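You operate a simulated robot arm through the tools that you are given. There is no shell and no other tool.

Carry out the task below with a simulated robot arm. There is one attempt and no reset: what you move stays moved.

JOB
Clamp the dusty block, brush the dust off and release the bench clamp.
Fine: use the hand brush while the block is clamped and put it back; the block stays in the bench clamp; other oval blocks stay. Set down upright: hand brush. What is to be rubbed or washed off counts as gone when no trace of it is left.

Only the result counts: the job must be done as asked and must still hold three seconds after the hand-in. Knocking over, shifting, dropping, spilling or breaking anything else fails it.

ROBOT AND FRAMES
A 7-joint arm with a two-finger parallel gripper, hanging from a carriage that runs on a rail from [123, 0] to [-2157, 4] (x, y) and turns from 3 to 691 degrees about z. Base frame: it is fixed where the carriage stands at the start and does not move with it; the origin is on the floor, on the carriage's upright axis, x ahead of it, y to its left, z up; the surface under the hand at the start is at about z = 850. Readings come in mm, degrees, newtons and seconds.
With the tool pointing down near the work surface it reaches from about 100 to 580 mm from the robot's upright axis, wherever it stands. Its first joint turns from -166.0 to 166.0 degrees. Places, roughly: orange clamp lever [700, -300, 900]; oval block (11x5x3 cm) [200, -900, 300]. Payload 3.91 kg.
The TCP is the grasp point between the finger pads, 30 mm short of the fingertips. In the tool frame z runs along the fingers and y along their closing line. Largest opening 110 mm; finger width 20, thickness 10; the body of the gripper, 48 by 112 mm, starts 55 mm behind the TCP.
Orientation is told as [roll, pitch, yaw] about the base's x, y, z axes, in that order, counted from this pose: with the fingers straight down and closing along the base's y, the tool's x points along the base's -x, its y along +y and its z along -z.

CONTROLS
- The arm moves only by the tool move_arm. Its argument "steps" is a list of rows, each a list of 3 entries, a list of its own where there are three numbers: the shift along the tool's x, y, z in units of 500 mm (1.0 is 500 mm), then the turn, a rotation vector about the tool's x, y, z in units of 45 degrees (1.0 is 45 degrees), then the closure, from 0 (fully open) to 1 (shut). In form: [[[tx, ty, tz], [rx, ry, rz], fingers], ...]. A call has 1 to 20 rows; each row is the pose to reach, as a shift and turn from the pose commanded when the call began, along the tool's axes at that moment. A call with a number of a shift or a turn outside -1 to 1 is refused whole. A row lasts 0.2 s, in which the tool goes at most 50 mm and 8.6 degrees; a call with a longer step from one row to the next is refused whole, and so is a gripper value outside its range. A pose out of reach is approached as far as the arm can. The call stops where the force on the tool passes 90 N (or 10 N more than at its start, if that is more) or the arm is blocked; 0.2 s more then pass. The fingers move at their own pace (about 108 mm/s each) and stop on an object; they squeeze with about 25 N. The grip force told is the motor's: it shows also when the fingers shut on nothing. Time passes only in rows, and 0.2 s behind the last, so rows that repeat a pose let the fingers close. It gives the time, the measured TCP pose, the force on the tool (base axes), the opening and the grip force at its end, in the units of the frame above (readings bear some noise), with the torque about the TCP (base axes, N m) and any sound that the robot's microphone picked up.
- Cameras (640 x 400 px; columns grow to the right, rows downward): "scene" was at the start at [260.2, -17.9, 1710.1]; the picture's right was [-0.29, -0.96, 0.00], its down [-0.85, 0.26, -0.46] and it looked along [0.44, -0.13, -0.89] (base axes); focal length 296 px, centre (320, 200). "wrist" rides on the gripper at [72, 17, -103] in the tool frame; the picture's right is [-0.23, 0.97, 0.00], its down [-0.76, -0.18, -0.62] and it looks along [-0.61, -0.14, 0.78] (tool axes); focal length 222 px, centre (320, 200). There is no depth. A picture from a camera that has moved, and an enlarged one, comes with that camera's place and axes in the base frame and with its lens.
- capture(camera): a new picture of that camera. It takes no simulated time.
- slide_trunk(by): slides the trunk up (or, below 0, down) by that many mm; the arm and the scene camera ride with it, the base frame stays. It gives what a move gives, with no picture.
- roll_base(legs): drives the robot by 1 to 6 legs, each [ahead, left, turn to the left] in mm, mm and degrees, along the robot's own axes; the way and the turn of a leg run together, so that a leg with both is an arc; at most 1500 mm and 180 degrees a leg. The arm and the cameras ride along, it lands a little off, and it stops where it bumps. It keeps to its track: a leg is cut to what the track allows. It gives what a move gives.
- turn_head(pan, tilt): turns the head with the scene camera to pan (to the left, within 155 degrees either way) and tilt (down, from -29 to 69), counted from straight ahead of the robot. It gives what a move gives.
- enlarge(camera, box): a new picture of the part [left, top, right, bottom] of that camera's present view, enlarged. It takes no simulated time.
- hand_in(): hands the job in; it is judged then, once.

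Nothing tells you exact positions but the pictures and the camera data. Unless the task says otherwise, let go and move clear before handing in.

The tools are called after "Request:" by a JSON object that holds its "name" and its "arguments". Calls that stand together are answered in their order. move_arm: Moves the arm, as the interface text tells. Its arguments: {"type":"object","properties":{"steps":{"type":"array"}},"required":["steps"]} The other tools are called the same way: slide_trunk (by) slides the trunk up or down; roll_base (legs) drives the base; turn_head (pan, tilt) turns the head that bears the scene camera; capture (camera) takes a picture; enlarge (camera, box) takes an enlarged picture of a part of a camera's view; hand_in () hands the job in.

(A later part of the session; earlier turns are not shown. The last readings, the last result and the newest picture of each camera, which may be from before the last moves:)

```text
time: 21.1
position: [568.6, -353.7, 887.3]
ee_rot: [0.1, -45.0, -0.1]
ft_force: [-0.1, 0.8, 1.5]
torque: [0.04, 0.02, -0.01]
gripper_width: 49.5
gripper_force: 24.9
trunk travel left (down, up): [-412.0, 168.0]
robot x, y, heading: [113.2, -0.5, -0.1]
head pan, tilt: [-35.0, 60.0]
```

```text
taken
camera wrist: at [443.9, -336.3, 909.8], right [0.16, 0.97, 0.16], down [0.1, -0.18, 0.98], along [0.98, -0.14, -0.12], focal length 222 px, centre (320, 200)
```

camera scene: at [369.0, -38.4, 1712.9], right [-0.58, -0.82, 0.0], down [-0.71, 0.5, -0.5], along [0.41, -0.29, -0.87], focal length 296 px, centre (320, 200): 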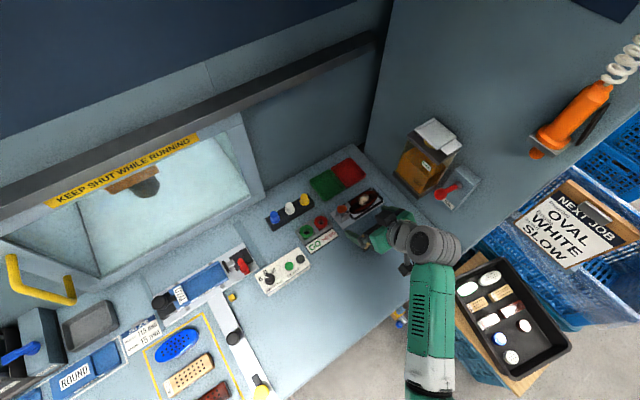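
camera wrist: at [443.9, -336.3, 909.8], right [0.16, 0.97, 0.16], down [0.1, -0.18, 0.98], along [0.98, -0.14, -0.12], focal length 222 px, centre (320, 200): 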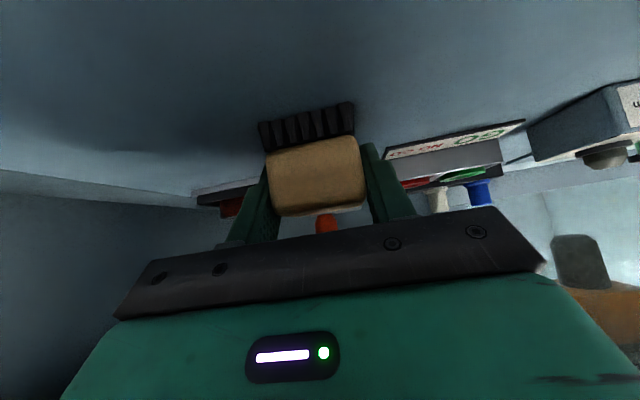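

The brush is gripped (49.5 mm). I'll lift it straight up about 95 mm.

Request:
{"name": "move_arm", "arguments": {"steps": [[[-0.014, 0, -0.014], [0, 0, 0], 1], [[-0.05, 0, -0.05], [0, 0, 0], 1], [[-0.09, 0, -0.09], [0, 0, 0], 1], [[-0.134, 0, -0.134], [0, 0, 0], 1], [[-0.134, 0, -0.134], [0, 0, 0], 1]]}}

Request:
{"name": "capture", "arguments": {"camera": "wrist"}}

Request:
{"name": "enlarge", "arguments": {"camera": "scene", "box": [320, 180, 440, 260]}}

```text
time: 22.3
position: [570.3, -351.3, 981.5]
ee_rot: [0.0, -45.0, -0.2]
ft_force: [-0.1, 1.1, 0.4]
torque: [0.0, 0.02, 0.0]
gripper_width: 49.7
gripper_force: 24.4
trunk travel left (down, up): [-412.0, 168.0]
robot x, y, heading: [115.8, 1.2, -0.0]
head pan, tilt: [-35.0, 60.0]
```

```text
taken
camera wrist: at [444.5, -335.0, 1005.6], right [0.16, 0.97, 0.16], down [0.1, -0.18, 0.98], along [0.98, -0.14, -0.12], focal length 222 px, centre (320, 200)
```

wrist: 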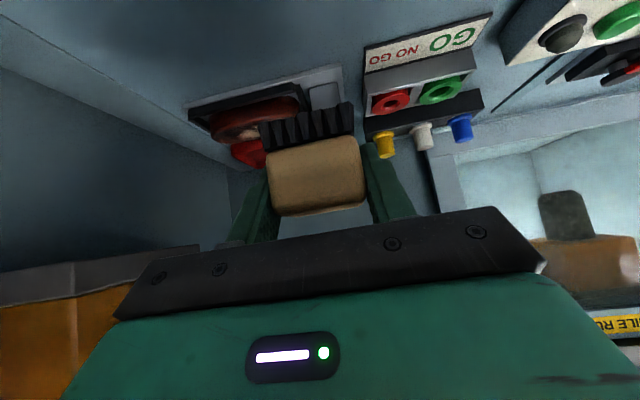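

```text
5.00 times, centred on (380, 220) of scene
camera zoom: at [369.0, -38.4, 1712.9], right [-0.58, -0.82, 0.0], down [-0.71, 0.5, -0.5], along [0.41, -0.29, -0.87], focal length 1482 px, centre (20, 100)
```

zoom: 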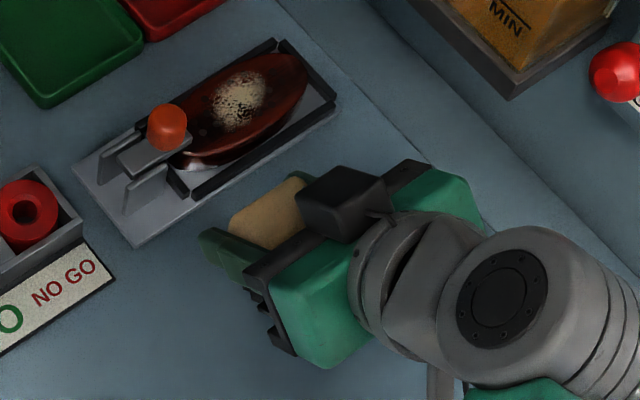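

The brush is held upright and clear. Now I carry it over the block while yawing the tool about −30° (brush stays bristles-down) so the wrist keeps clear of the dispenser and knob.

Request:
{"name": "move_arm", "arguments": {"steps": [[[-0.026, -0.026, 0.026], [0.0786, 0, 0.0786], 1], [[-0.052, -0.052, 0.052], [0.157, 0, 0.157], 1], [[-0.077, -0.078, 0.077], [0.2357, 0, 0.2357], 1], [[-0.103, -0.104, 0.103], [0.3143, 0, 0.3143], 1], [[-0.129, -0.13, 0.129], [0.3929, 0, 0.3929], 1], [[-0.154, -0.156, 0.154], [0.4714, 0, 0.4714], 1], [[-0.154, -0.156, 0.154], [0.4714, 0, 0.4714], 1]]}}

Request:
{"name": "capture", "arguments": {"camera": "wrist"}}

Request:
{"name": "capture", "arguments": {"camera": "scene"}}

Request:
{"name": "enlarge", "arguments": {"camera": "scene", "box": [320, 160, 440, 240]}}

```text
time: 23.9
position: [680.4, -430.5, 981.7]
ee_rot: [0.0, -45.0, -30.2]
ft_force: [0.0, -0.1, -0.7]
torque: [-0.01, 0.01, 0.03]
gripper_width: 49.7
gripper_force: 24.9
trunk travel left (down, up): [-412.0, 168.0]
robot x, y, heading: [115.2, 0.0, -0.4]
head pan, tilt: [-35.0, 60.0]
```

```text
taken
camera wrist: at [579.9, -353.6, 1005.2], right [0.63, 0.76, 0.16], down [0.0, -0.2, 0.98], along [0.78, -0.62, -0.12], focal length 222 px, centre (320, 200)
```

wrist: 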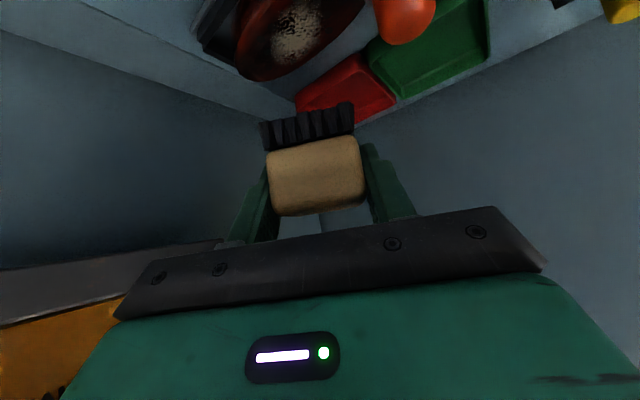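

```text
taken
camera scene: at [369.1, -38.4, 1712.9], right [-0.58, -0.82, 0.0], down [-0.71, 0.5, -0.5], along [0.41, -0.29, -0.87], focal length 296 px, centre (320, 200)
```

scene: 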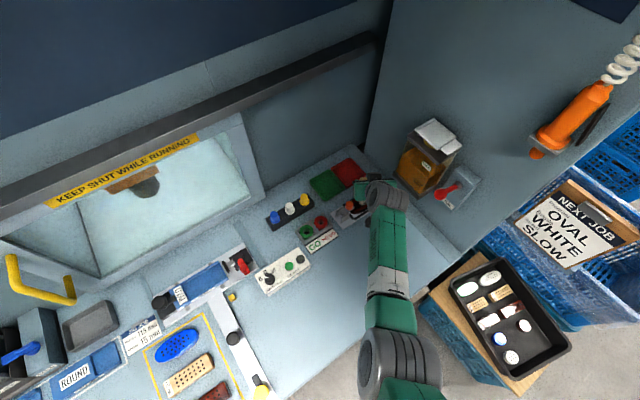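

```text
5.00 times, centred on (380, 200) of scene
camera zoom: at [369.1, -38.4, 1712.9], right [-0.58, -0.82, 0.0], down [-0.71, 0.5, -0.5], along [0.41, -0.29, -0.87], focal length 1482 px, centre (20, 200)
```

zoom: 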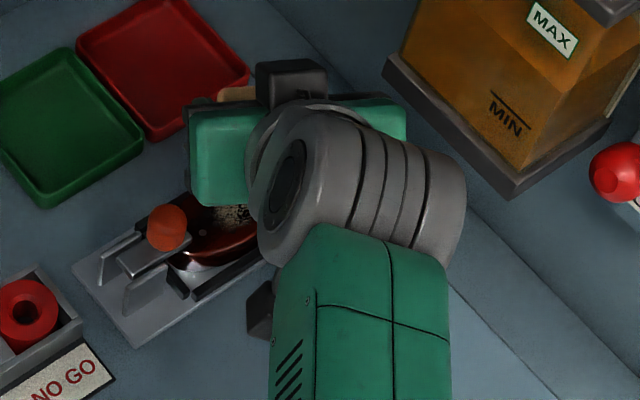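

Reached over the block at (680, -430, 982). Now I lower toward the dust, first to just above it.

Request:
{"name": "move_arm", "arguments": {"steps": [[[0.025, 0, 0.025], [0, 0, 0], 1], [[0.05, 0, 0.05], [0, 0, 0], 1], [[0.068, 0, 0.068], [0, 0, 0], 1], [[0.068, 0, 0.068], [0, 0, 0], 1]]}}

Request:
{"name": "capture", "arguments": {"camera": "wrist"}}

Request:
{"name": "enlarge", "arguments": {"camera": "wrist", "box": [200, 0, 480, 180]}}

```text
time: 24.9
position: [679.0, -431.1, 935.7]
ee_rot: [0.0, -45.0, -30.2]
ft_force: [0.5, 0.3, -1.5]
torque: [0.01, -0.02, 0.01]
gripper_width: 49.7
gripper_force: 25.0
trunk travel left (down, up): [-412.0, 168.0]
robot x, y, heading: [117.1, 0.3, -0.2]
head pan, tilt: [-35.0, 60.0]
```

```text
taken
camera wrist: at [579.1, -354.9, 957.3], right [0.63, 0.76, 0.16], down [0.0, -0.2, 0.98], along [0.78, -0.62, -0.12], focal length 222 px, centre (320, 200)
```

wrist: 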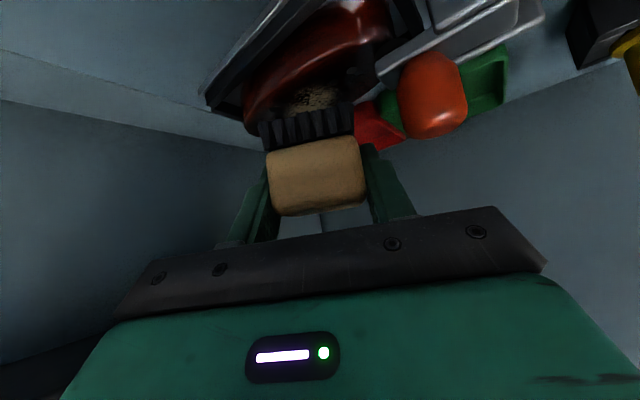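

```text
2.22 times, centred on (340, 90) of wrist
camera zoom: at [579.1, -354.9, 957.3], right [0.63, 0.76, 0.16], down [0.0, -0.2, 0.98], along [0.78, -0.62, -0.12], focal length 494 px, centre (276, 444)
```

zoom: 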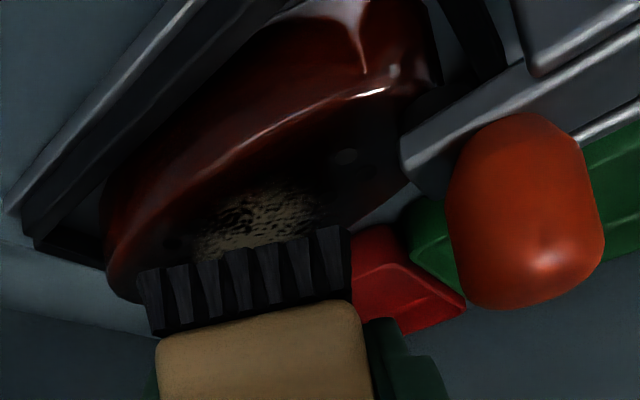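

The bristles are about 13 mm above the dust and the knob is clear to the side. I'll lower in small steps until contact.

Request:
{"name": "move_arm", "arguments": {"steps": [[[0.008, 0, 0.008], [0, 0, 0], 1], [[0.017, 0, 0.017], [0, 0, 0], 1], [[0.017, 0, 0.017], [0, 0, 0], 1]]}}

Request:
{"name": "move_arm", "arguments": {"steps": [[[0.003, 0, 0.003], [0, 0, 0], 1], [[0.003, 0, 0.003], [0, 0, 0], 1]]}}

Request:
{"name": "enlarge", "arguments": {"camera": "wrist", "box": [200, 0, 480, 180]}}

```text
time: 25.7
position: [676.9, -432.2, 925.3]
ee_rot: [0.0, -45.1, -30.1]
ft_force: [-0.1, 0.2, -1.0]
torque: [0.0, -0.03, -0.03]
gripper_width: 49.7
gripper_force: 25.0
trunk travel left (down, up): [-412.0, 168.0]
robot x, y, heading: [113.2, -0.4, -0.2]
head pan, tilt: [-35.0, 60.0]
```

```text
time: 26.3
position: [676.7, -432.6, 923.2]
ee_rot: [-0.1, -44.9, -30.1]
ft_force: [0.3, 0.2, -1.8]
torque: [-0.01, 0.01, 0.0]
gripper_width: 49.5
gripper_force: 25.3
trunk travel left (down, up): [-412.0, 168.0]
robot x, y, heading: [116.3, -1.9, 0.1]
head pan, tilt: [-35.0, 60.0]
```

```text
2.22 times, centred on (340, 90) of wrist
camera zoom: at [576.3, -355.3, 946.4], right [0.63, 0.76, 0.16], down [0.0, -0.2, 0.98], along [0.78, -0.62, -0.12], focal length 494 px, centre (276, 444)
```

zoom: 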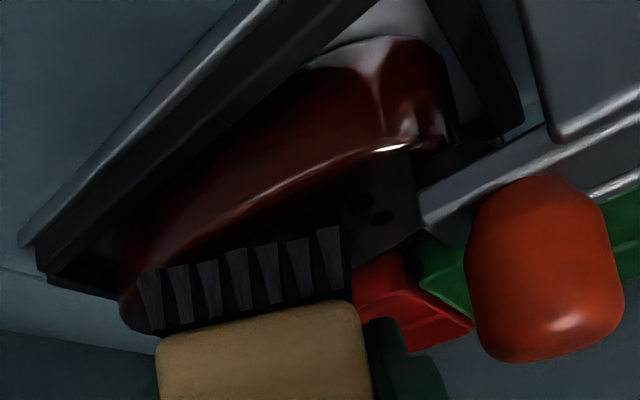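

No contact force yet at z=923. I continue lowering in 1.5–2 mm steps.

Request:
{"name": "move_arm", "arguments": {"steps": [[[0.003, 0, 0.003], [0, 0, 0], 1], [[0.003, 0, 0.003], [0, 0, 0], 1]]}}

Request:
{"name": "move_arm", "arguments": {"steps": [[[0.002, 0, 0.002], [0, 0, 0], 1], [[0.002, 0, 0.002], [0, 0, 0], 1]]}}

```text
time: 26.9
position: [675.1, -433.2, 922.3]
ee_rot: [0.1, -45.1, -30.2]
ft_force: [0.1, 0.0, -1.2]
torque: [0.0, 0.02, 0.04]
gripper_width: 49.6
gripper_force: 25.1
out of reach, approached as far as the arm can: row 1, 2
trunk travel left (down, up): [-412.0, 168.0]
robot x, y, heading: [117.5, -1.3, 0.0]
head pan, tilt: [-35.0, 60.0]
```

```text
time: 27.5
position: [673.8, -432.2, 921.6]
ee_rot: [-0.1, -45.0, -30.1]
ft_force: [0.6, -0.5, -1.5]
torque: [0.01, 0.01, -0.03]
gripper_width: 50.0
gripper_force: 25.5
trunk travel left (down, up): [-412.0, 168.0]
robot x, y, heading: [115.4, 1.7, -0.1]
head pan, tilt: [-35.0, 60.0]
```

The arm is at its reach limit here, so I need the shoulder lower. I'll raise the tool 110 mm with the arm, then slide the trunk down 120 mm.

Request:
{"name": "move_arm", "arguments": {"steps": [[[-0.04, 0, -0.04], [0, 0, 0], 1], [[-0.08, 0, -0.08], [0, 0, 0], 1], [[-0.12, 0, -0.12], [0, 0, 0], 1], [[-0.16, 0, -0.16], [0, 0, 0], 1], [[-0.2, 0, -0.2], [0, 0, 0], 1], [[-0.2, 0, -0.2], [0, 0, 0], 1]]}}

```text
time: 28.9
position: [678.0, -433.3, 1061.6]
ee_rot: [0.0, -45.0, -30.1]
ft_force: [-0.7, 0.2, -0.4]
torque: [-0.01, -0.01, 0.01]
gripper_width: 49.5
gripper_force: 24.9
trunk travel left (down, up): [-412.0, 168.0]
robot x, y, heading: [115.0, -2.1, -0.0]
head pan, tilt: [-35.0, 60.0]
```

Request:
{"name": "slide_trunk", "arguments": {"by": -110}}

Request:
{"name": "capture", "arguments": {"camera": "scene"}}

Request:
{"name": "capture", "arguments": {"camera": "wrist"}}

```text
time: 30.4
position: [677.4, -433.8, 951.2]
ee_rot: [-0.1, -45.0, -30.0]
ft_force: [0.5, 0.4, -0.9]
torque: [-0.01, 0.01, -0.01]
gripper_width: 49.7
gripper_force: 24.9
trunk travel left (down, up): [-302.0, 278.0]
robot x, y, heading: [115.9, 0.3, -0.1]
head pan, tilt: [-35.0, 60.0]
```

```text
taken
camera scene: at [369.0, -38.4, 1602.9], right [-0.58, -0.82, 0.0], down [-0.71, 0.5, -0.5], along [0.41, -0.29, -0.87], focal length 296 px, centre (320, 200)
```

scene: 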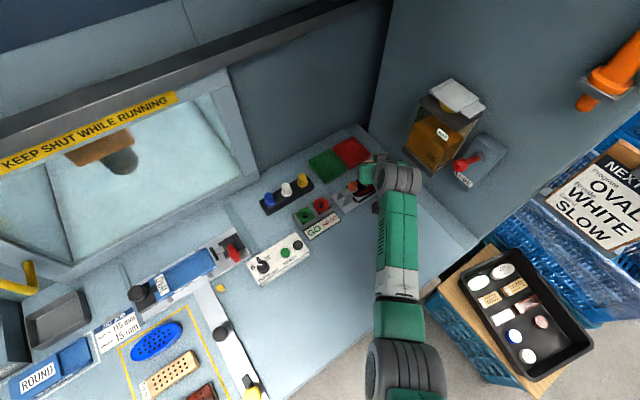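

```text
taken
camera wrist: at [577.5, -358.1, 974.7], right [0.63, 0.76, 0.16], down [0.0, -0.2, 0.98], along [0.78, -0.62, -0.12], focal length 222 px, centre (320, 200)
```

wrist: 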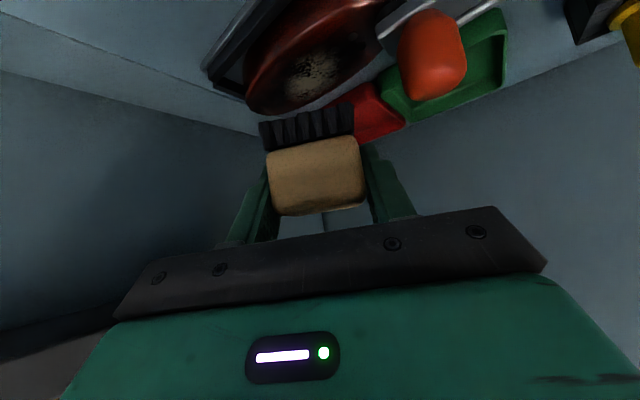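

The trunk is down 110 mm and there's reach to spare. I lower again to the block surface.

Request:
{"name": "move_arm", "arguments": {"steps": [[[0.02, 0.004, 0.02], [0, 0, 0], 1], [[0.038, 0.008, 0.038], [0, 0, 0], 1], [[0.038, 0.008, 0.038], [0, 0, 0], 1]]}}

Request:
{"name": "move_arm", "arguments": {"steps": [[[0.003, 0, 0.003], [0, 0, 0], 1], [[0.003, 0, 0.003], [0, 0, 0], 1]]}}

Request:
{"name": "move_arm", "arguments": {"steps": [[[0.002, 0, 0.002], [0, 0, 0], 1], [[0.002, 0, 0.002], [0, 0, 0], 1]]}}

Request:
{"name": "enlarge", "arguments": {"camera": "wrist", "box": [200, 0, 480, 180]}}

```text
time: 31.1
position: [679.5, -429.8, 925.8]
ee_rot: [0.0, -45.0, -30.2]
ft_force: [-1.2, -0.8, -1.2]
torque: [0.02, -0.01, 0.01]
gripper_width: 49.6
gripper_force: 25.2
trunk travel left (down, up): [-302.0, 278.0]
robot x, y, heading: [116.0, 0.0, 0.2]
head pan, tilt: [-35.0, 60.0]
```

```text
time: 31.8
position: [679.3, -431.2, 924.0]
ee_rot: [0.0, -45.1, -30.1]
ft_force: [-0.3, 0.3, -0.6]
torque: [0.01, 0.01, 0.0]
gripper_width: 49.8
gripper_force: 24.7
trunk travel left (down, up): [-302.0, 278.0]
robot x, y, heading: [117.0, 1.5, -0.1]
head pan, tilt: [-35.0, 60.0]
```

```text
time: 32.4
position: [679.3, -431.2, 922.2]
ee_rot: [-0.1, -45.1, -30.1]
ft_force: [0.0, -0.3, 0.3]
torque: [-0.01, -0.01, 0.03]
gripper_width: 49.7
gripper_force: 24.7
trunk travel left (down, up): [-302.0, 278.0]
robot x, y, heading: [117.1, -0.5, -0.2]
head pan, tilt: [-35.0, 60.0]
```

```text
2.22 times, centred on (340, 90) of wrist
camera zoom: at [579.9, -355.1, 945.3], right [0.63, 0.76, 0.16], down [0.0, -0.2, 0.98], along [0.78, -0.62, -0.12], focal length 494 px, centre (276, 444)
```

zoom: 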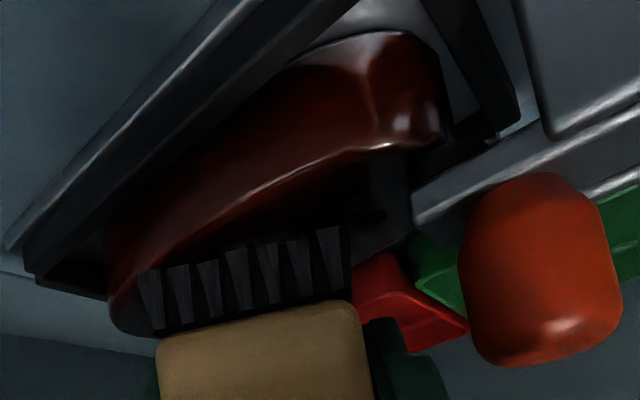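

Contact seems to be just starting at z≈922. One more small step down.

Request:
{"name": "move_arm", "arguments": {"steps": [[[0.002, 0, 0.002], [0, 0, 0], 1], [[0.002, 0, 0.002], [0, 0, 0], 1]]}}

Request:
{"name": "move_arm", "arguments": {"steps": [[[0.002, 0, 0.002], [0, 0, 0], 1], [[0.002, 0, 0.002], [0, 0, 0], 1]]}}

```text
time: 33.0
position: [679.3, -431.5, 919.8]
ee_rot: [0.0, -45.0, -30.2]
ft_force: [-0.7, 0.5, -0.9]
torque: [-0.03, 0.03, 0.01]
gripper_width: 49.4
gripper_force: 25.2
trunk travel left (down, up): [-302.0, 278.0]
robot x, y, heading: [114.4, 6.7, -0.2]
head pan, tilt: [-35.0, 60.0]
```

```text
time: 33.5
position: [679.6, -432.0, 919.6]
ee_rot: [0.0, -45.1, -30.2]
ft_force: [-1.2, 2.3, 7.7]
torque: [0.09, 0.12, -0.01]
gripper_width: 49.8
gripper_force: 25.2
trunk travel left (down, up): [-302.0, 278.0]
robot x, y, heading: [116.0, 3.1, -0.2]
head pan, tilt: [-35.0, 60.0]
```

Contact at z≈919.6 with about 8 N. Now I brush with short strokes along the tool's horizontal axis, shifting sideways away from the knob.

Request:
{"name": "move_arm", "arguments": {"steps": [[[-0.0113, 0, 0.0113], [0, 0, 0], 1], [[-0.0226, 0, 0.0226], [0, 0, 0], 1], [[-0.0113, 0, 0.0113], [0, 0, 0], 1], [[0, 0, 0], [0, 0, 0], 1], [[0.0113, 0, -0.0113], [0, 0, 0], 1], [[0.0226, 0, -0.0226], [0, 0, 0], 1], [[0.0226, -0.012, -0.0226], [0, 0, 0], 1], [[0.0113, -0.012, -0.0113], [0, 0, 0], 1], [[0, -0.012, 0], [0, 0, 0], 1], [[-0.0113, -0.012, 0.0113], [0, 0, 0], 1], [[-0.0226, -0.012, 0.0226], [0, 0, 0], 1], [[-0.0226, -0.024, 0.0226], [0, 0, 0], 1], [[-0.0113, -0.024, 0.0113], [0, 0, 0], 1], [[0, -0.024, 0], [0, 0, 0], 1], [[0.0113, -0.024, -0.0113], [0, 0, 0], 1], [[0.0226, -0.024, -0.0226], [0, 0, 0], 1], [[0.0226, 0, -0.0226], [0, 0, 0], 1], [[0.0113, 0, -0.0113], [0, 0, 0], 1], [[0, 0, 0], [0, 0, 0], 1], [[0, 0, 0], [0, 0, 0], 1]]}}

Request:
{"name": "capture", "arguments": {"camera": "wrist"}}

Request:
{"name": "enlarge", "arguments": {"camera": "wrist", "box": [200, 0, 480, 180]}}

```text
time: 37.8
position: [679.8, -432.2, 918.9]
ee_rot: [0.0, -45.0, -30.2]
ft_force: [-2.1, 2.6, 9.0]
torque: [0.09, 0.05, 0.01]
gripper_width: 49.7
gripper_force: 24.9
trunk travel left (down, up): [-302.0, 278.0]
robot x, y, heading: [113.1, 0.1, -0.2]
head pan, tilt: [-35.0, 60.0]
```

```text
taken
camera wrist: at [579.1, -355.0, 942.0], right [0.63, 0.76, 0.16], down [-0.01, -0.2, 0.98], along [0.78, -0.62, -0.12], focal length 222 px, centre (320, 200)
```

wrist: 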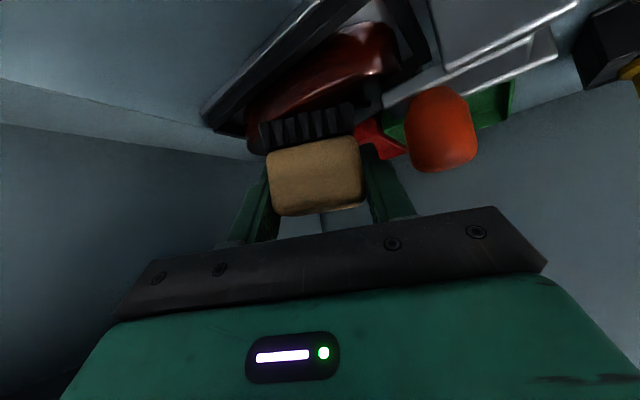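

```text
2.22 times, centred on (340, 90) of wrist
camera zoom: at [579.1, -355.0, 942.0], right [0.63, 0.76, 0.16], down [-0.01, -0.2, 0.98], along [0.78, -0.62, -0.12], focal length 494 px, centre (276, 444)
```

zoom: 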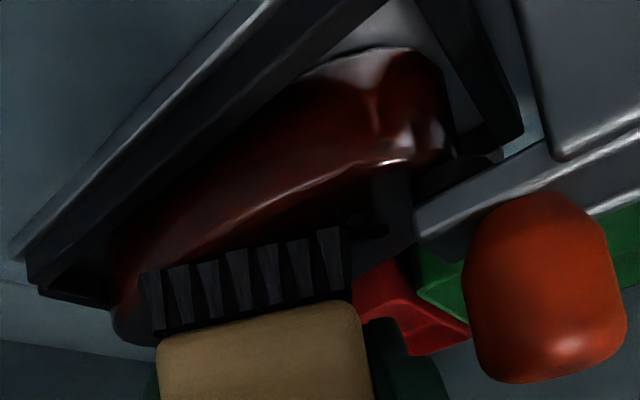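

The strokes ran smoothly with about 9 N. I'll lift to check what's left of the dust.

Request:
{"name": "move_arm", "arguments": {"steps": [[[-0.02, 0, -0.02], [0, 0, 0], 1], [[-0.06, 0, -0.06], [0, 0, 0], 1], [[-0.085, 0, -0.085], [0, 0, 0], 1], [[-0.085, 0, -0.085], [0, 0, 0], 1]]}}

Request:
{"name": "capture", "arguments": {"camera": "wrist"}}

Request:
{"name": "enlarge", "arguments": {"camera": "wrist", "box": [200, 0, 400, 125]}}

Request:
{"name": "enlarge", "arguments": {"camera": "scene", "box": [310, 150, 430, 230]}}

```text
time: 38.8
position: [679.3, -433.1, 979.1]
ee_rot: [-0.1, -45.0, -30.1]
ft_force: [1.3, -0.1, -1.7]
torque: [0.0, -0.02, 0.02]
gripper_width: 49.7
gripper_force: 25.4
trunk travel left (down, up): [-302.0, 278.0]
robot x, y, heading: [115.3, 3.5, -0.3]
head pan, tilt: [-35.0, 60.0]
```

```text
taken
camera wrist: at [580.3, -356.5, 1001.1], right [0.63, 0.76, 0.16], down [0.0, -0.2, 0.98], along [0.78, -0.62, -0.12], focal length 222 px, centre (320, 200)
```

wrist: 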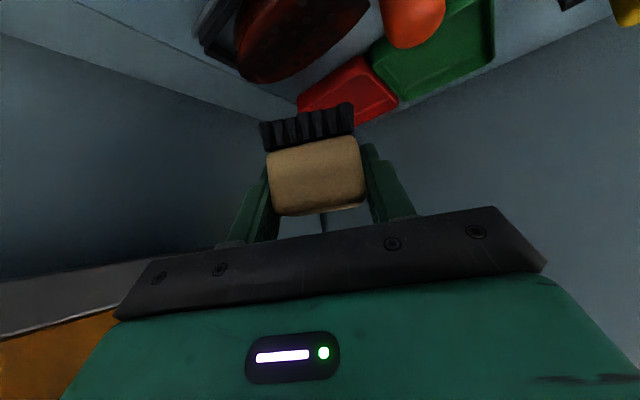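

```text
3.20 times, centred on (300, 62) of wrist
camera zoom: at [580.3, -356.5, 1001.1], right [0.63, 0.76, 0.16], down [0.0, -0.2, 0.98], along [0.78, -0.62, -0.12], focal length 711 px, centre (384, 640)
```

zoom: 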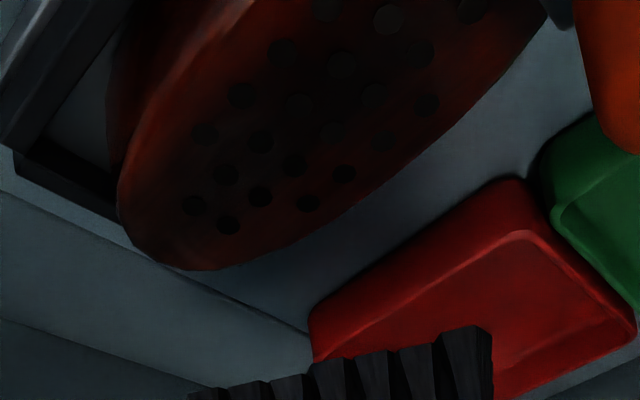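

```text
5.00 times, centred on (370, 190) of scene
camera zoom: at [369.0, -38.4, 1602.9], right [-0.58, -0.82, 0.0], down [-0.71, 0.5, -0.5], along [0.41, -0.29, -0.87], focal length 1482 px, centre (70, 250)
```

zoom: 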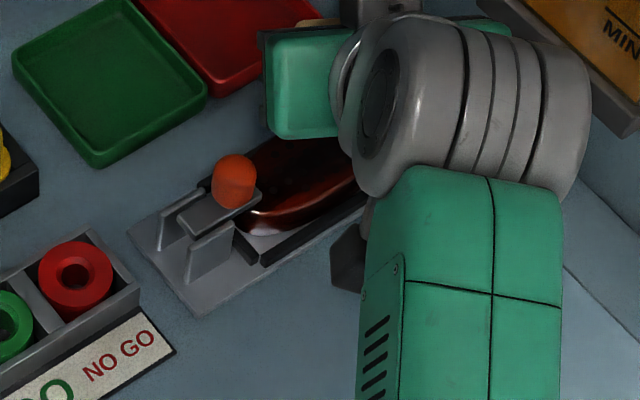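

The visible part of the block looks clean. I'll bring the brush back above its home spot (unyawing), which also lets the scene camera see the whole block top.

Request:
{"name": "move_arm", "arguments": {"steps": [[[0.032, 0.0045, -0.032], [-0.0786, 0, -0.0786], 1], [[0.064, 0.009, -0.064], [-0.157, 0, -0.157], 1], [[0.096, 0.0135, -0.096], [-0.2357, 0, -0.2357], 1], [[0.128, 0.018, -0.128], [-0.3143, 0, -0.3143], 1], [[0.16, 0.0225, -0.16], [-0.3929, 0, -0.3929], 1], [[0.192, 0.0268, -0.192], [-0.4714, 0, -0.4714], 1], [[0.192, 0.0268, -0.192], [-0.4714, 0, -0.4714], 1]]}}

Request:
{"name": "enlarge", "arguments": {"camera": "scene", "box": [320, 150, 400, 200]}}

Request:
{"name": "capture", "arguments": {"camera": "scene"}}

Request:
{"name": "capture", "arguments": {"camera": "wrist"}}

```text
time: 40.4
position: [567.4, -352.1, 978.1]
ee_rot: [0.0, -44.9, -0.2]
ft_force: [0.9, -0.5, -1.7]
torque: [0.02, -0.01, 0.01]
gripper_width: 49.7
gripper_force: 25.1
trunk travel left (down, up): [-302.0, 278.0]
robot x, y, heading: [113.6, -0.8, -0.1]
head pan, tilt: [-35.0, 60.0]
```

```text
8.00 times, centred on (360, 175) of scene
camera zoom: at [369.0, -38.4, 1602.8], right [-0.58, -0.82, 0.0], down [-0.71, 0.5, -0.5], along [0.41, -0.29, -0.87], focal length 2372 px, centre (0, 400)
```

zoom: 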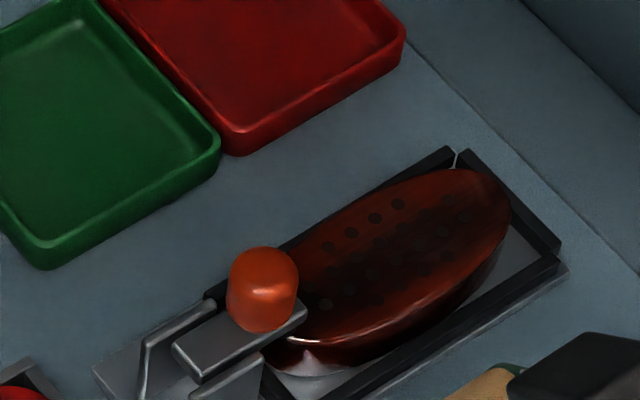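

```text
taken
camera scene: at [369.0, -38.4, 1602.8], right [-0.58, -0.82, 0.0], down [-0.71, 0.5, -0.5], along [0.41, -0.29, -0.87], focal length 296 px, centre (320, 200)
```

scene: 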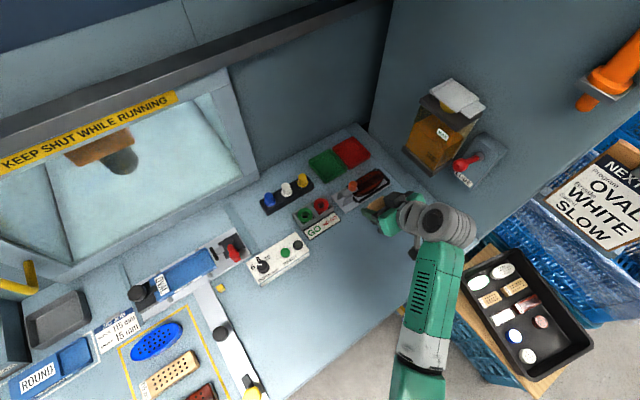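

```text
taken
camera wrist: at [442.5, -335.2, 1000.4], right [0.16, 0.97, 0.16], down [0.1, -0.18, 0.98], along [0.98, -0.14, -0.12], focal length 222 px, centre (320, 200)
```

wrist: 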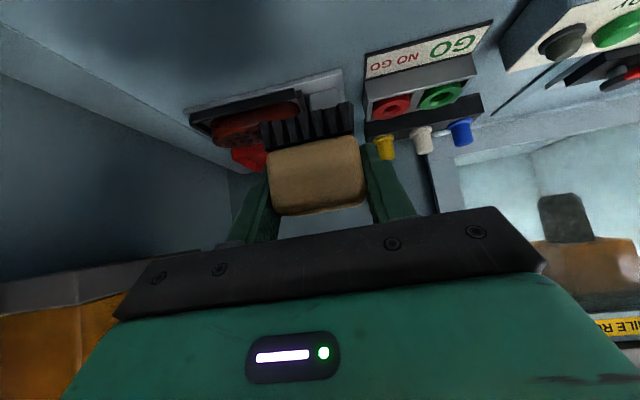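

The block looks clean from above. I'll enlarge further to make sure no trace remains before putting the brush down.

Request:
{"name": "enlarge", "arguments": {"camera": "scene", "box": [350, 165, 390, 195]}}

Request:
{"name": "enlarge", "arguments": {"camera": "wrist", "box": [230, 80, 390, 240]}}

```text
13.33 times, centred on (370, 180) of scene
camera zoom: at [369.0, -38.4, 1602.8], right [-0.58, -0.82, 0.0], down [-0.71, 0.5, -0.5], along [0.41, -0.29, -0.87], focal length 3953 px, centre (-347, 467)
```

zoom: 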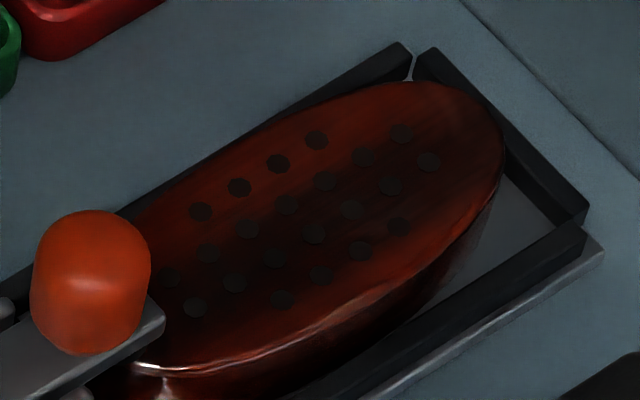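

```text
2.50 times, centred on (310, 160) of wrist
camera zoom: at [442.5, -335.2, 1000.4], right [0.16, 0.97, 0.16], down [0.1, -0.18, 0.98], along [0.98, -0.14, -0.12], focal length 555 px, centre (345, 300)
```

zoom: 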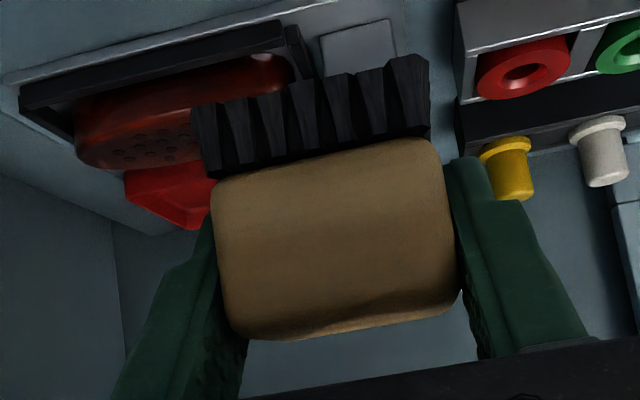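

No trace of dust remains. Now I lower the brush back to its home spot, stopping just above the bench first.

Request:
{"name": "move_arm", "arguments": {"steps": [[[0.04, -0.001, 0.041], [0, 0, 0], 1], [[0.08, -0.002, 0.082], [0, 0, 0], 1], [[0.1157, -0.0026, 0.119], [0, 0, 0], 1], [[0.1157, -0.0026, 0.119], [0, 0, 0], 1]]}}

Request:
{"name": "move_arm", "arguments": {"steps": [[[0.006, 0, 0.006], [0, 0, 0], 1], [[0.006, 0, 0.006], [0, 0, 0], 1]]}}

```text
time: 41.4
position: [571.2, -353.5, 894.3]
ee_rot: [-0.1, -44.9, -0.2]
ft_force: [0.5, 0.2, -1.1]
torque: [0.0, -0.02, 0.01]
gripper_width: 49.8
gripper_force: 24.6
trunk travel left (down, up): [-302.0, 278.0]
robot x, y, heading: [114.8, 0.2, -0.0]
head pan, tilt: [-35.0, 60.0]
```

```text
time: 42.0
position: [569.3, -352.1, 891.6]
ee_rot: [-0.1, -45.0, -0.2]
ft_force: [-1.0, 0.2, -1.6]
torque: [0.0, 0.01, 0.03]
gripper_width: 49.6
gripper_force: 25.1
trunk travel left (down, up): [-302.0, 278.0]
robot x, y, heading: [112.9, -3.0, -0.2]
head pan, tilt: [-35.0, 60.0]
```

Request:
{"name": "move_arm", "arguments": {"steps": [[[0.003, 0, 0.003], [0, 0, 0], 1], [[0.003, 0, 0.003], [0, 0, 0], 1]]}}

Request:
{"name": "move_arm", "arguments": {"steps": [[[0.002, 0, 0.002], [0, 0, 0], 1], [[0.002, 0, 0.002], [0, 0, 0], 1]]}}

```text
time: 42.5
position: [569.1, -353.8, 890.2]
ee_rot: [0.0, -45.0, -0.2]
ft_force: [0.1, -0.5, -1.5]
torque: [-0.03, 0.01, 0.06]
gripper_width: 49.6
gripper_force: 24.9
trunk travel left (down, up): [-302.0, 278.0]
robot x, y, heading: [113.2, -1.4, 0.0]
head pan, tilt: [-35.0, 60.0]
```

```text
time: 43.1
position: [571.0, -351.8, 887.3]
ee_rot: [0.0, -45.0, -0.1]
ft_force: [-0.6, 0.2, -0.6]
torque: [-0.03, 0.01, 0.02]
gripper_width: 49.8
gripper_force: 25.2
trunk travel left (down, up): [-302.0, 278.0]
robot x, y, heading: [114.3, 2.3, 0.1]
head pan, tilt: [-35.0, 60.0]
```

Request:
{"name": "move_arm", "arguments": {"steps": [[[0.0015, 0, 0.0015], [0, 0, 0], 1], [[0.0015, 0, 0.0015], [0, 0, 0], 1]]}}

Request:
{"name": "enlarge", "arguments": {"camera": "wrist", "box": [230, 80, 390, 240]}}

```text
time: 43.8
position: [571.1, -353.9, 888.4]
ee_rot: [0.1, -44.9, -0.2]
ft_force: [1.1, 0.6, -0.7]
torque: [0.01, 0.01, 0.0]
gripper_width: 49.7
gripper_force: 24.7
trunk travel left (down, up): [-302.0, 278.0]
robot x, y, heading: [119.1, -2.5, -0.0]
head pan, tilt: [-35.0, 60.0]
```

```text
2.50 times, centred on (310, 160) of wrist
camera zoom: at [444.9, -336.1, 910.4], right [0.16, 0.97, 0.16], down [0.1, -0.18, 0.98], along [0.98, -0.14, -0.12], focal length 555 px, centre (345, 300)
```

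zoom: 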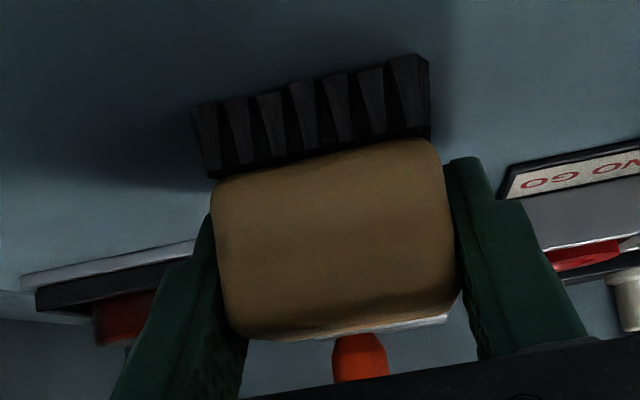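

The camera pose shows I'm about 0.7 mm above the original grasp height and 1 mm further in x. A last small correction down, then check the force.

Request:
{"name": "move_arm", "arguments": {"steps": [[[0.0024, 0, -0.0004], [0, 0, 0], 1], [[0.0024, 0, -0.0004], [0, 0, 0], 1]]}}

Request:
{"name": "enlarge", "arguments": {"camera": "wrist", "box": [230, 80, 390, 240]}}

```text
time: 44.4
position: [570.3, -352.4, 888.0]
ee_rot: [0.0, -45.1, -0.1]
ft_force: [-1.7, -0.3, 5.8]
torque: [-0.03, 0.04, 0.02]
gripper_width: 49.8
gripper_force: 25.1
trunk travel left (down, up): [-302.0, 278.0]
robot x, y, heading: [118.9, 2.4, -0.0]
head pan, tilt: [-35.0, 60.0]
```

```text
2.50 times, centred on (310, 160) of wrist
camera zoom: at [444.9, -336.0, 910.1], right [0.16, 0.97, 0.16], down [0.1, -0.18, 0.98], along [0.98, -0.14, -0.12], focal length 555 px, centre (345, 300)
```

zoom: 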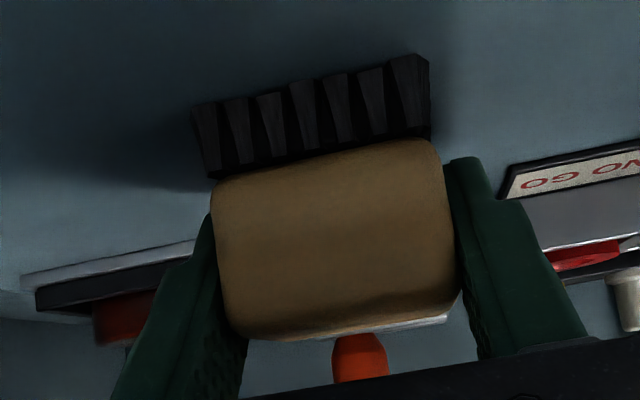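

The brush stands on the bench (5.8 N upward). I'll open the fingers and back out along the tool axis.

Request:
{"name": "move_arm", "arguments": {"steps": [[[0, 0, 0], [0, 0, 0], 0.45], [[0, 0, 0], [0, 0, 0], 0.2], [[0, 0, 0], [0, 0, 0], 0.2], [[0, 0, 0], [0, 0, 0], 0.2]]}}

Request:
{"name": "move_arm", "arguments": {"steps": [[[0, 0, -0.03], [0, 0, 0], 0.2], [[0, 0, -0.08], [0, 0, 0], 0.2], [[0, 0, -0.14], [0, 0, 0], 0.2], [[0, 0, -0.2], [0, 0, 0], 0.2], [[0, 0, -0.26], [0, 0, 0], 0.2], [[0, 0, -0.26], [0, 0, 0], 0.2]]}}

Request:
{"name": "capture", "arguments": {"camera": "wrist"}}

Request:
{"name": "enlarge", "arguments": {"camera": "scene", "box": [310, 150, 430, 230]}}

```text
time: 45.4
position: [569.8, -352.3, 886.8]
ee_rot: [0.0, -45.0, -0.1]
ft_force: [0.5, 0.7, 0.3]
torque: [0.0, 0.02, -0.01]
gripper_width: 88.0
gripper_force: 0.0
trunk travel left (down, up): [-302.0, 278.0]
robot x, y, heading: [114.0, -1.2, -0.1]
head pan, tilt: [-35.0, 60.0]
```

```text
time: 46.8
position: [477.4, -348.4, 980.9]
ee_rot: [0.0, -44.9, -0.2]
ft_force: [-0.3, 0.7, -0.7]
torque: [-0.01, 0.03, -0.03]
gripper_width: 88.0
gripper_force: 0.0
trunk travel left (down, up): [-302.0, 278.0]
robot x, y, heading: [114.9, 0.1, -0.0]
head pan, tilt: [-35.0, 60.0]
```

```text
taken
camera wrist: at [352.6, -333.0, 1004.3], right [0.16, 0.97, 0.16], down [0.1, -0.18, 0.98], along [0.98, -0.14, -0.12], focal length 222 px, centre (320, 200)
```

wrist: 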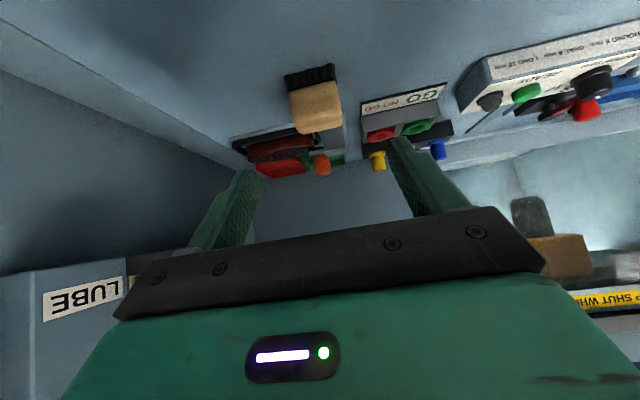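

```text
5.00 times, centred on (370, 190) of scene
camera zoom: at [369.0, -38.4, 1602.9], right [-0.58, -0.82, 0.0], down [-0.71, 0.5, -0.5], along [0.41, -0.29, -0.87], focal length 1482 px, centre (70, 250)
```

zoom: 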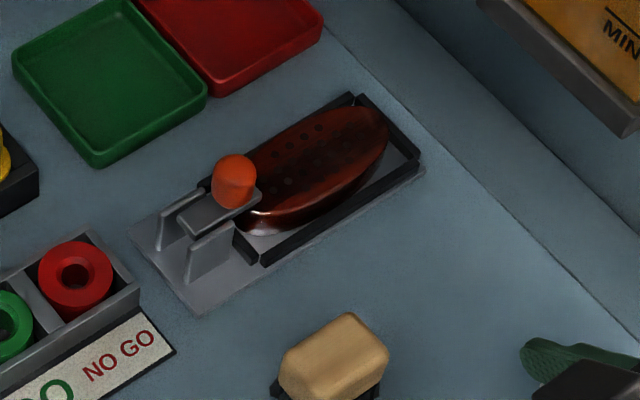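

The brush is back, standing upright, and the block is clean. Now I release the clamp by pushing the knob back toward +y: close the fist and go above the clean block, on the −y side of the knob.

Request:
{"name": "move_arm", "arguments": {"steps": [[[-0.0393, -0.019, 0.0374], [0.0524, 0, 0.0524], 1], [[-0.0785, -0.038, 0.0748], [0.1048, 0, 0.1048], 1], [[-0.1178, -0.0566, 0.1122], [0.157, 0, 0.157], 1], [[-0.157, -0.0755, 0.1496], [0.2095, 0, 0.2095], 1], [[-0.1963, -0.0943, 0.187], [0.262, 0, 0.262], 1], [[-0.2356, -0.1132, 0.2243], [0.3143, 0, 0.3143], 1], [[-0.2356, -0.1132, 0.2243], [0.3143, 0, 0.3143], 1]]}}

Request:
{"name": "capture", "arguments": {"camera": "wrist"}}

Request:
{"name": "enlarge", "arguments": {"camera": "scene", "box": [310, 150, 430, 230]}}

```text
time: 48.4
position: [640.0, -410.3, 980.9]
ee_rot: [0.0, -45.0, -20.2]
ft_force: [-0.3, 0.1, -0.5]
torque: [-0.02, 0.02, -0.02]
gripper_width: 0.1
gripper_force: 25.1
trunk travel left (down, up): [-302.0, 278.0]
robot x, y, heading: [117.8, -4.0, -0.1]
head pan, tilt: [-35.0, 60.0]
```

```text
taken
camera wrist: at [528.3, -352.4, 1003.4], right [0.49, 0.86, 0.16], down [0.03, -0.2, 0.98], along [0.87, -0.47, -0.12], focal length 222 px, centre (320, 200)
```

wrist: 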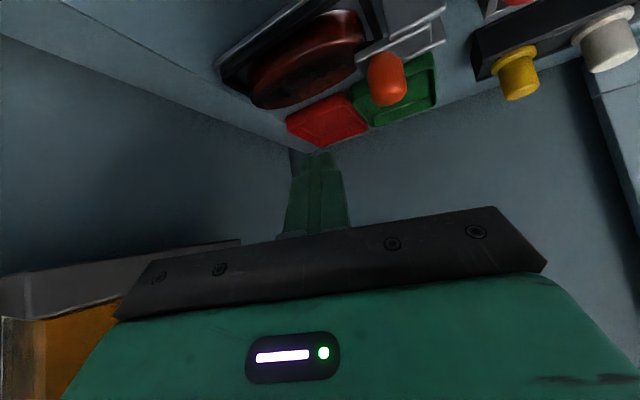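

```text
5.00 times, centred on (370, 190) of scene
camera zoom: at [369.1, -38.5, 1602.9], right [-0.58, -0.82, 0.0], down [-0.71, 0.5, -0.5], along [0.41, -0.29, -0.87], focal length 1482 px, centre (70, 250)
```

zoom: 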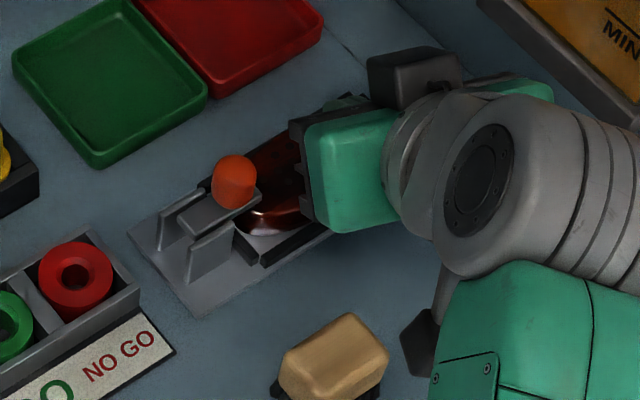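

The fist is above and to the −y side of the knob. I'll descend beside the knob, keeping about 20 mm from it.

Request:
{"name": "move_arm", "arguments": {"steps": [[[0.01, 0.006, 0.034], [0, 0, 0], 1], [[0.02, 0.012, 0.068], [0, 0, 0], 1], [[0.031, 0.0185, 0.1027], [0, 0, 0], 1], [[0.031, 0.0185, 0.1027], [0, 0, 0], 1]]}}

Request:
{"name": "capture", "arguments": {"camera": "wrist"}}

Request:
{"name": "enlarge", "arguments": {"camera": "wrist", "box": [260, 60, 480, 200]}}

```text
time: 49.4
position: [665.7, -409.4, 934.5]
ee_rot: [0.0, -45.0, -20.1]
ft_force: [-0.6, 0.1, -0.8]
torque: [0.02, -0.02, -0.05]
gripper_width: 0.0
gripper_force: 25.2
trunk travel left (down, up): [-302.0, 278.0]
robot x, y, heading: [112.7, 1.8, -0.1]
head pan, tilt: [-35.0, 60.0]
```

```text
taken
camera wrist: at [553.9, -351.5, 958.0], right [0.49, 0.86, 0.16], down [0.03, -0.2, 0.98], along [0.87, -0.47, -0.12], focal length 222 px, centre (320, 200)
```

wrist: 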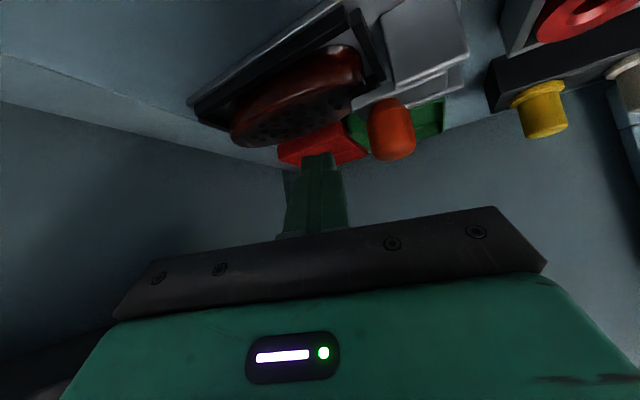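

```text
2.86 times, centred on (370, 130) of wrist
camera zoom: at [553.9, -351.5, 958.0], right [0.49, 0.86, 0.16], down [0.03, -0.2, 0.98], along [0.87, -0.47, -0.12], focal length 635 px, centre (177, 400)
```

zoom: 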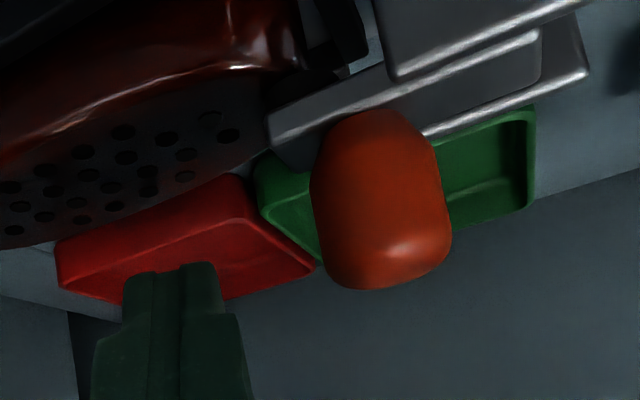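

The fist tip overlaps the upper half of the knob (knob top about z 923). I'll lower 3 mm, approach the knob, then push toward +y in small steps.

Request:
{"name": "move_arm", "arguments": {"steps": [[[0.0042, 0, 0.0042], [0, 0, 0], 1], [[0.0115, 0.0282, -0.003], [0, 0, 0], 1], [[0.0115, 0.0282, -0.003], [0, 0, 0], 1]]}}

Request:
{"name": "enlarge", "arguments": {"camera": "wrist", "box": [240, 60, 460, 200]}}

```text
time: 50.1
position: [665.5, -393.7, 932.0]
ee_rot: [0.0, -44.9, -20.3]
ft_force: [0.4, -0.5, -0.9]
torque: [0.02, 0.0, 0.0]
gripper_width: 0.1
gripper_force: 24.8
trunk travel left (down, up): [-302.0, 278.0]
robot x, y, heading: [114.1, 2.6, -0.3]
head pan, tilt: [-35.0, 60.0]
```

```text
2.86 times, centred on (350, 130) of wrist
camera zoom: at [553.6, -335.1, 954.9], right [0.49, 0.86, 0.16], down [0.03, -0.2, 0.98], along [0.87, -0.47, -0.12], focal length 635 px, centre (234, 400)
```

zoom: 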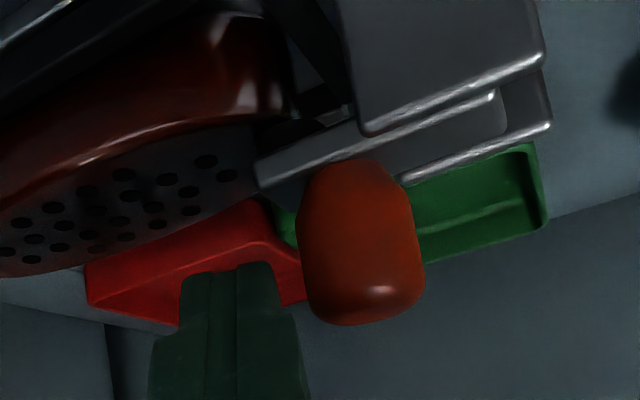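

Request:
{"name": "move_arm", "arguments": {"steps": [[[0.0015, 0.0056, -0.0015], [0, 0, 0], 1], [[0.0029, 0.0113, -0.0029], [0, 0, 0], 1], [[0.0044, 0.017, -0.0044], [0, 0, 0], 1], [[0.0058, 0.0226, -0.0058], [0, 0, 0], 1], [[0.0058, 0.0226, -0.0058], [0, 0, 0], 1]]}}

Request:
{"name": "enlarge", "arguments": {"camera": "wrist", "box": [240, 60, 460, 200]}}

```text
time: 51.4
position: [665.3, -383.9, 931.7]
ee_rot: [-0.1, -45.1, -20.1]
ft_force: [-0.4, -5.1, 2.7]
torque: [-0.08, 0.03, -0.11]
gripper_width: 0.0
gripper_force: 24.7
trunk travel left (down, up): [-302.0, 278.0]
robot x, y, heading: [116.0, 0.5, -0.3]
head pan, tilt: [-35.0, 60.0]
```

```text
2.86 times, centred on (350, 130) of wrist
camera zoom: at [553.9, -326.2, 955.0], right [0.49, 0.86, 0.16], down [0.03, -0.2, 0.98], along [0.87, -0.47, -0.12], focal length 635 px, centre (234, 400)
```

zoom: 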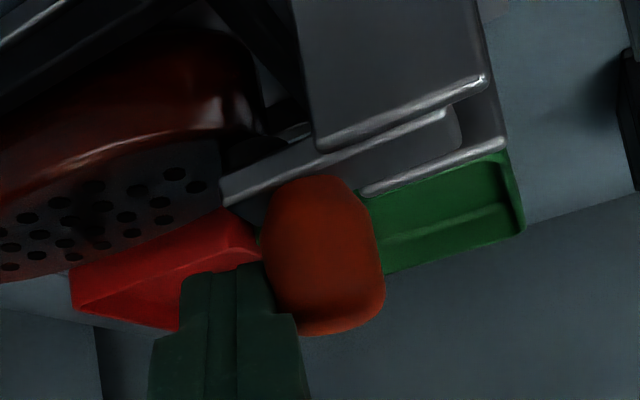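

The fist is in contact with the knob (5 N). I keep pushing.

Request:
{"name": "move_arm", "arguments": {"steps": [[[0.0015, 0.0056, -0.0015], [0, 0, 0], 1], [[0.0029, 0.0113, -0.0029], [0, 0, 0], 1], [[0.0044, 0.017, -0.0044], [0, 0, 0], 1], [[0.0044, 0.017, -0.0044], [0, 0, 0], 1]]}}

Request:
{"name": "enlarge", "arguments": {"camera": "wrist", "box": [240, 60, 460, 200]}}

```text
time: 52.4
position: [665.6, -382.3, 934.4]
ee_rot: [-0.5, -45.5, -20.0]
ft_force: [-1.7, -27.1, 19.9]
torque: [-0.53, -0.21, -0.32]
gripper_width: 0.0
gripper_force: 24.5
trunk travel left (down, up): [-302.0, 278.0]
robot x, y, heading: [116.6, -0.3, -0.2]
head pan, tilt: [-35.0, 60.0]
```

```text
2.86 times, centred on (350, 130) of wrist
camera zoom: at [553.9, -323.0, 956.8], right [0.49, 0.86, 0.16], down [0.03, -0.19, 0.98], along [0.87, -0.48, -0.12], focal length 635 px, centre (234, 400)
```

zoom: 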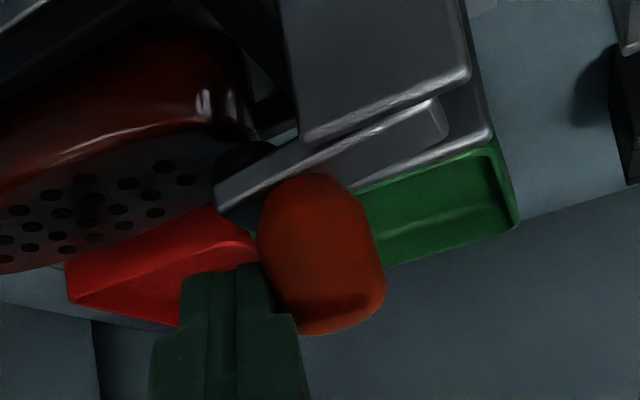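

The lever resists and the bar end is rising under the fist (reaction up). The knob moves on an arc, so I'll follow it: push +y and up together in small steps.

Request:
{"name": "move_arm", "arguments": {"steps": [[[-0.0042, 0.0056, -0.0071], [0, 0, 0], 1], [[-0.0084, 0.0113, -0.0142], [0, 0, 0], 1], [[-0.0084, 0.0113, -0.0142], [0, 0, 0], 1]]}}

Request:
{"name": "enlarge", "arguments": {"camera": "wrist", "box": [240, 60, 460, 200]}}

```text
time: 53.1
position: [666.4, -374.4, 943.0]
ee_rot: [-0.4, -45.3, -19.9]
ft_force: [-12.0, -26.2, 28.2]
torque: [-0.52, -0.14, -0.38]
gripper_width: 0.1
gripper_force: 24.7
trunk travel left (down, up): [-302.0, 278.0]
robot x, y, heading: [118.2, -3.7, -0.0]
head pan, tilt: [-35.0, 60.0]
```

```text
2.86 times, centred on (350, 130) of wrist
camera zoom: at [554.3, -315.9, 965.0], right [0.49, 0.86, 0.16], down [0.03, -0.19, 0.98], along [0.87, -0.47, -0.12], focal length 635 px, centre (234, 400)
```

zoom: 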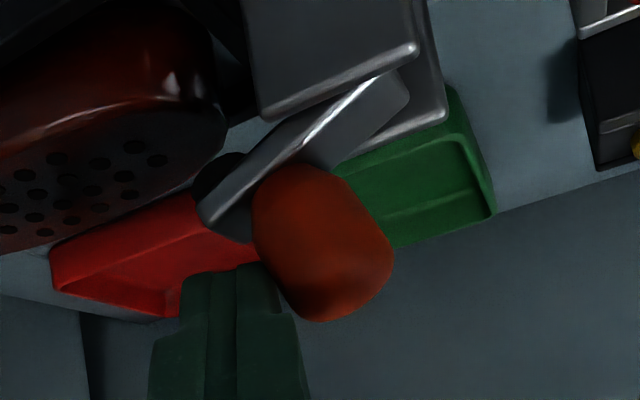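

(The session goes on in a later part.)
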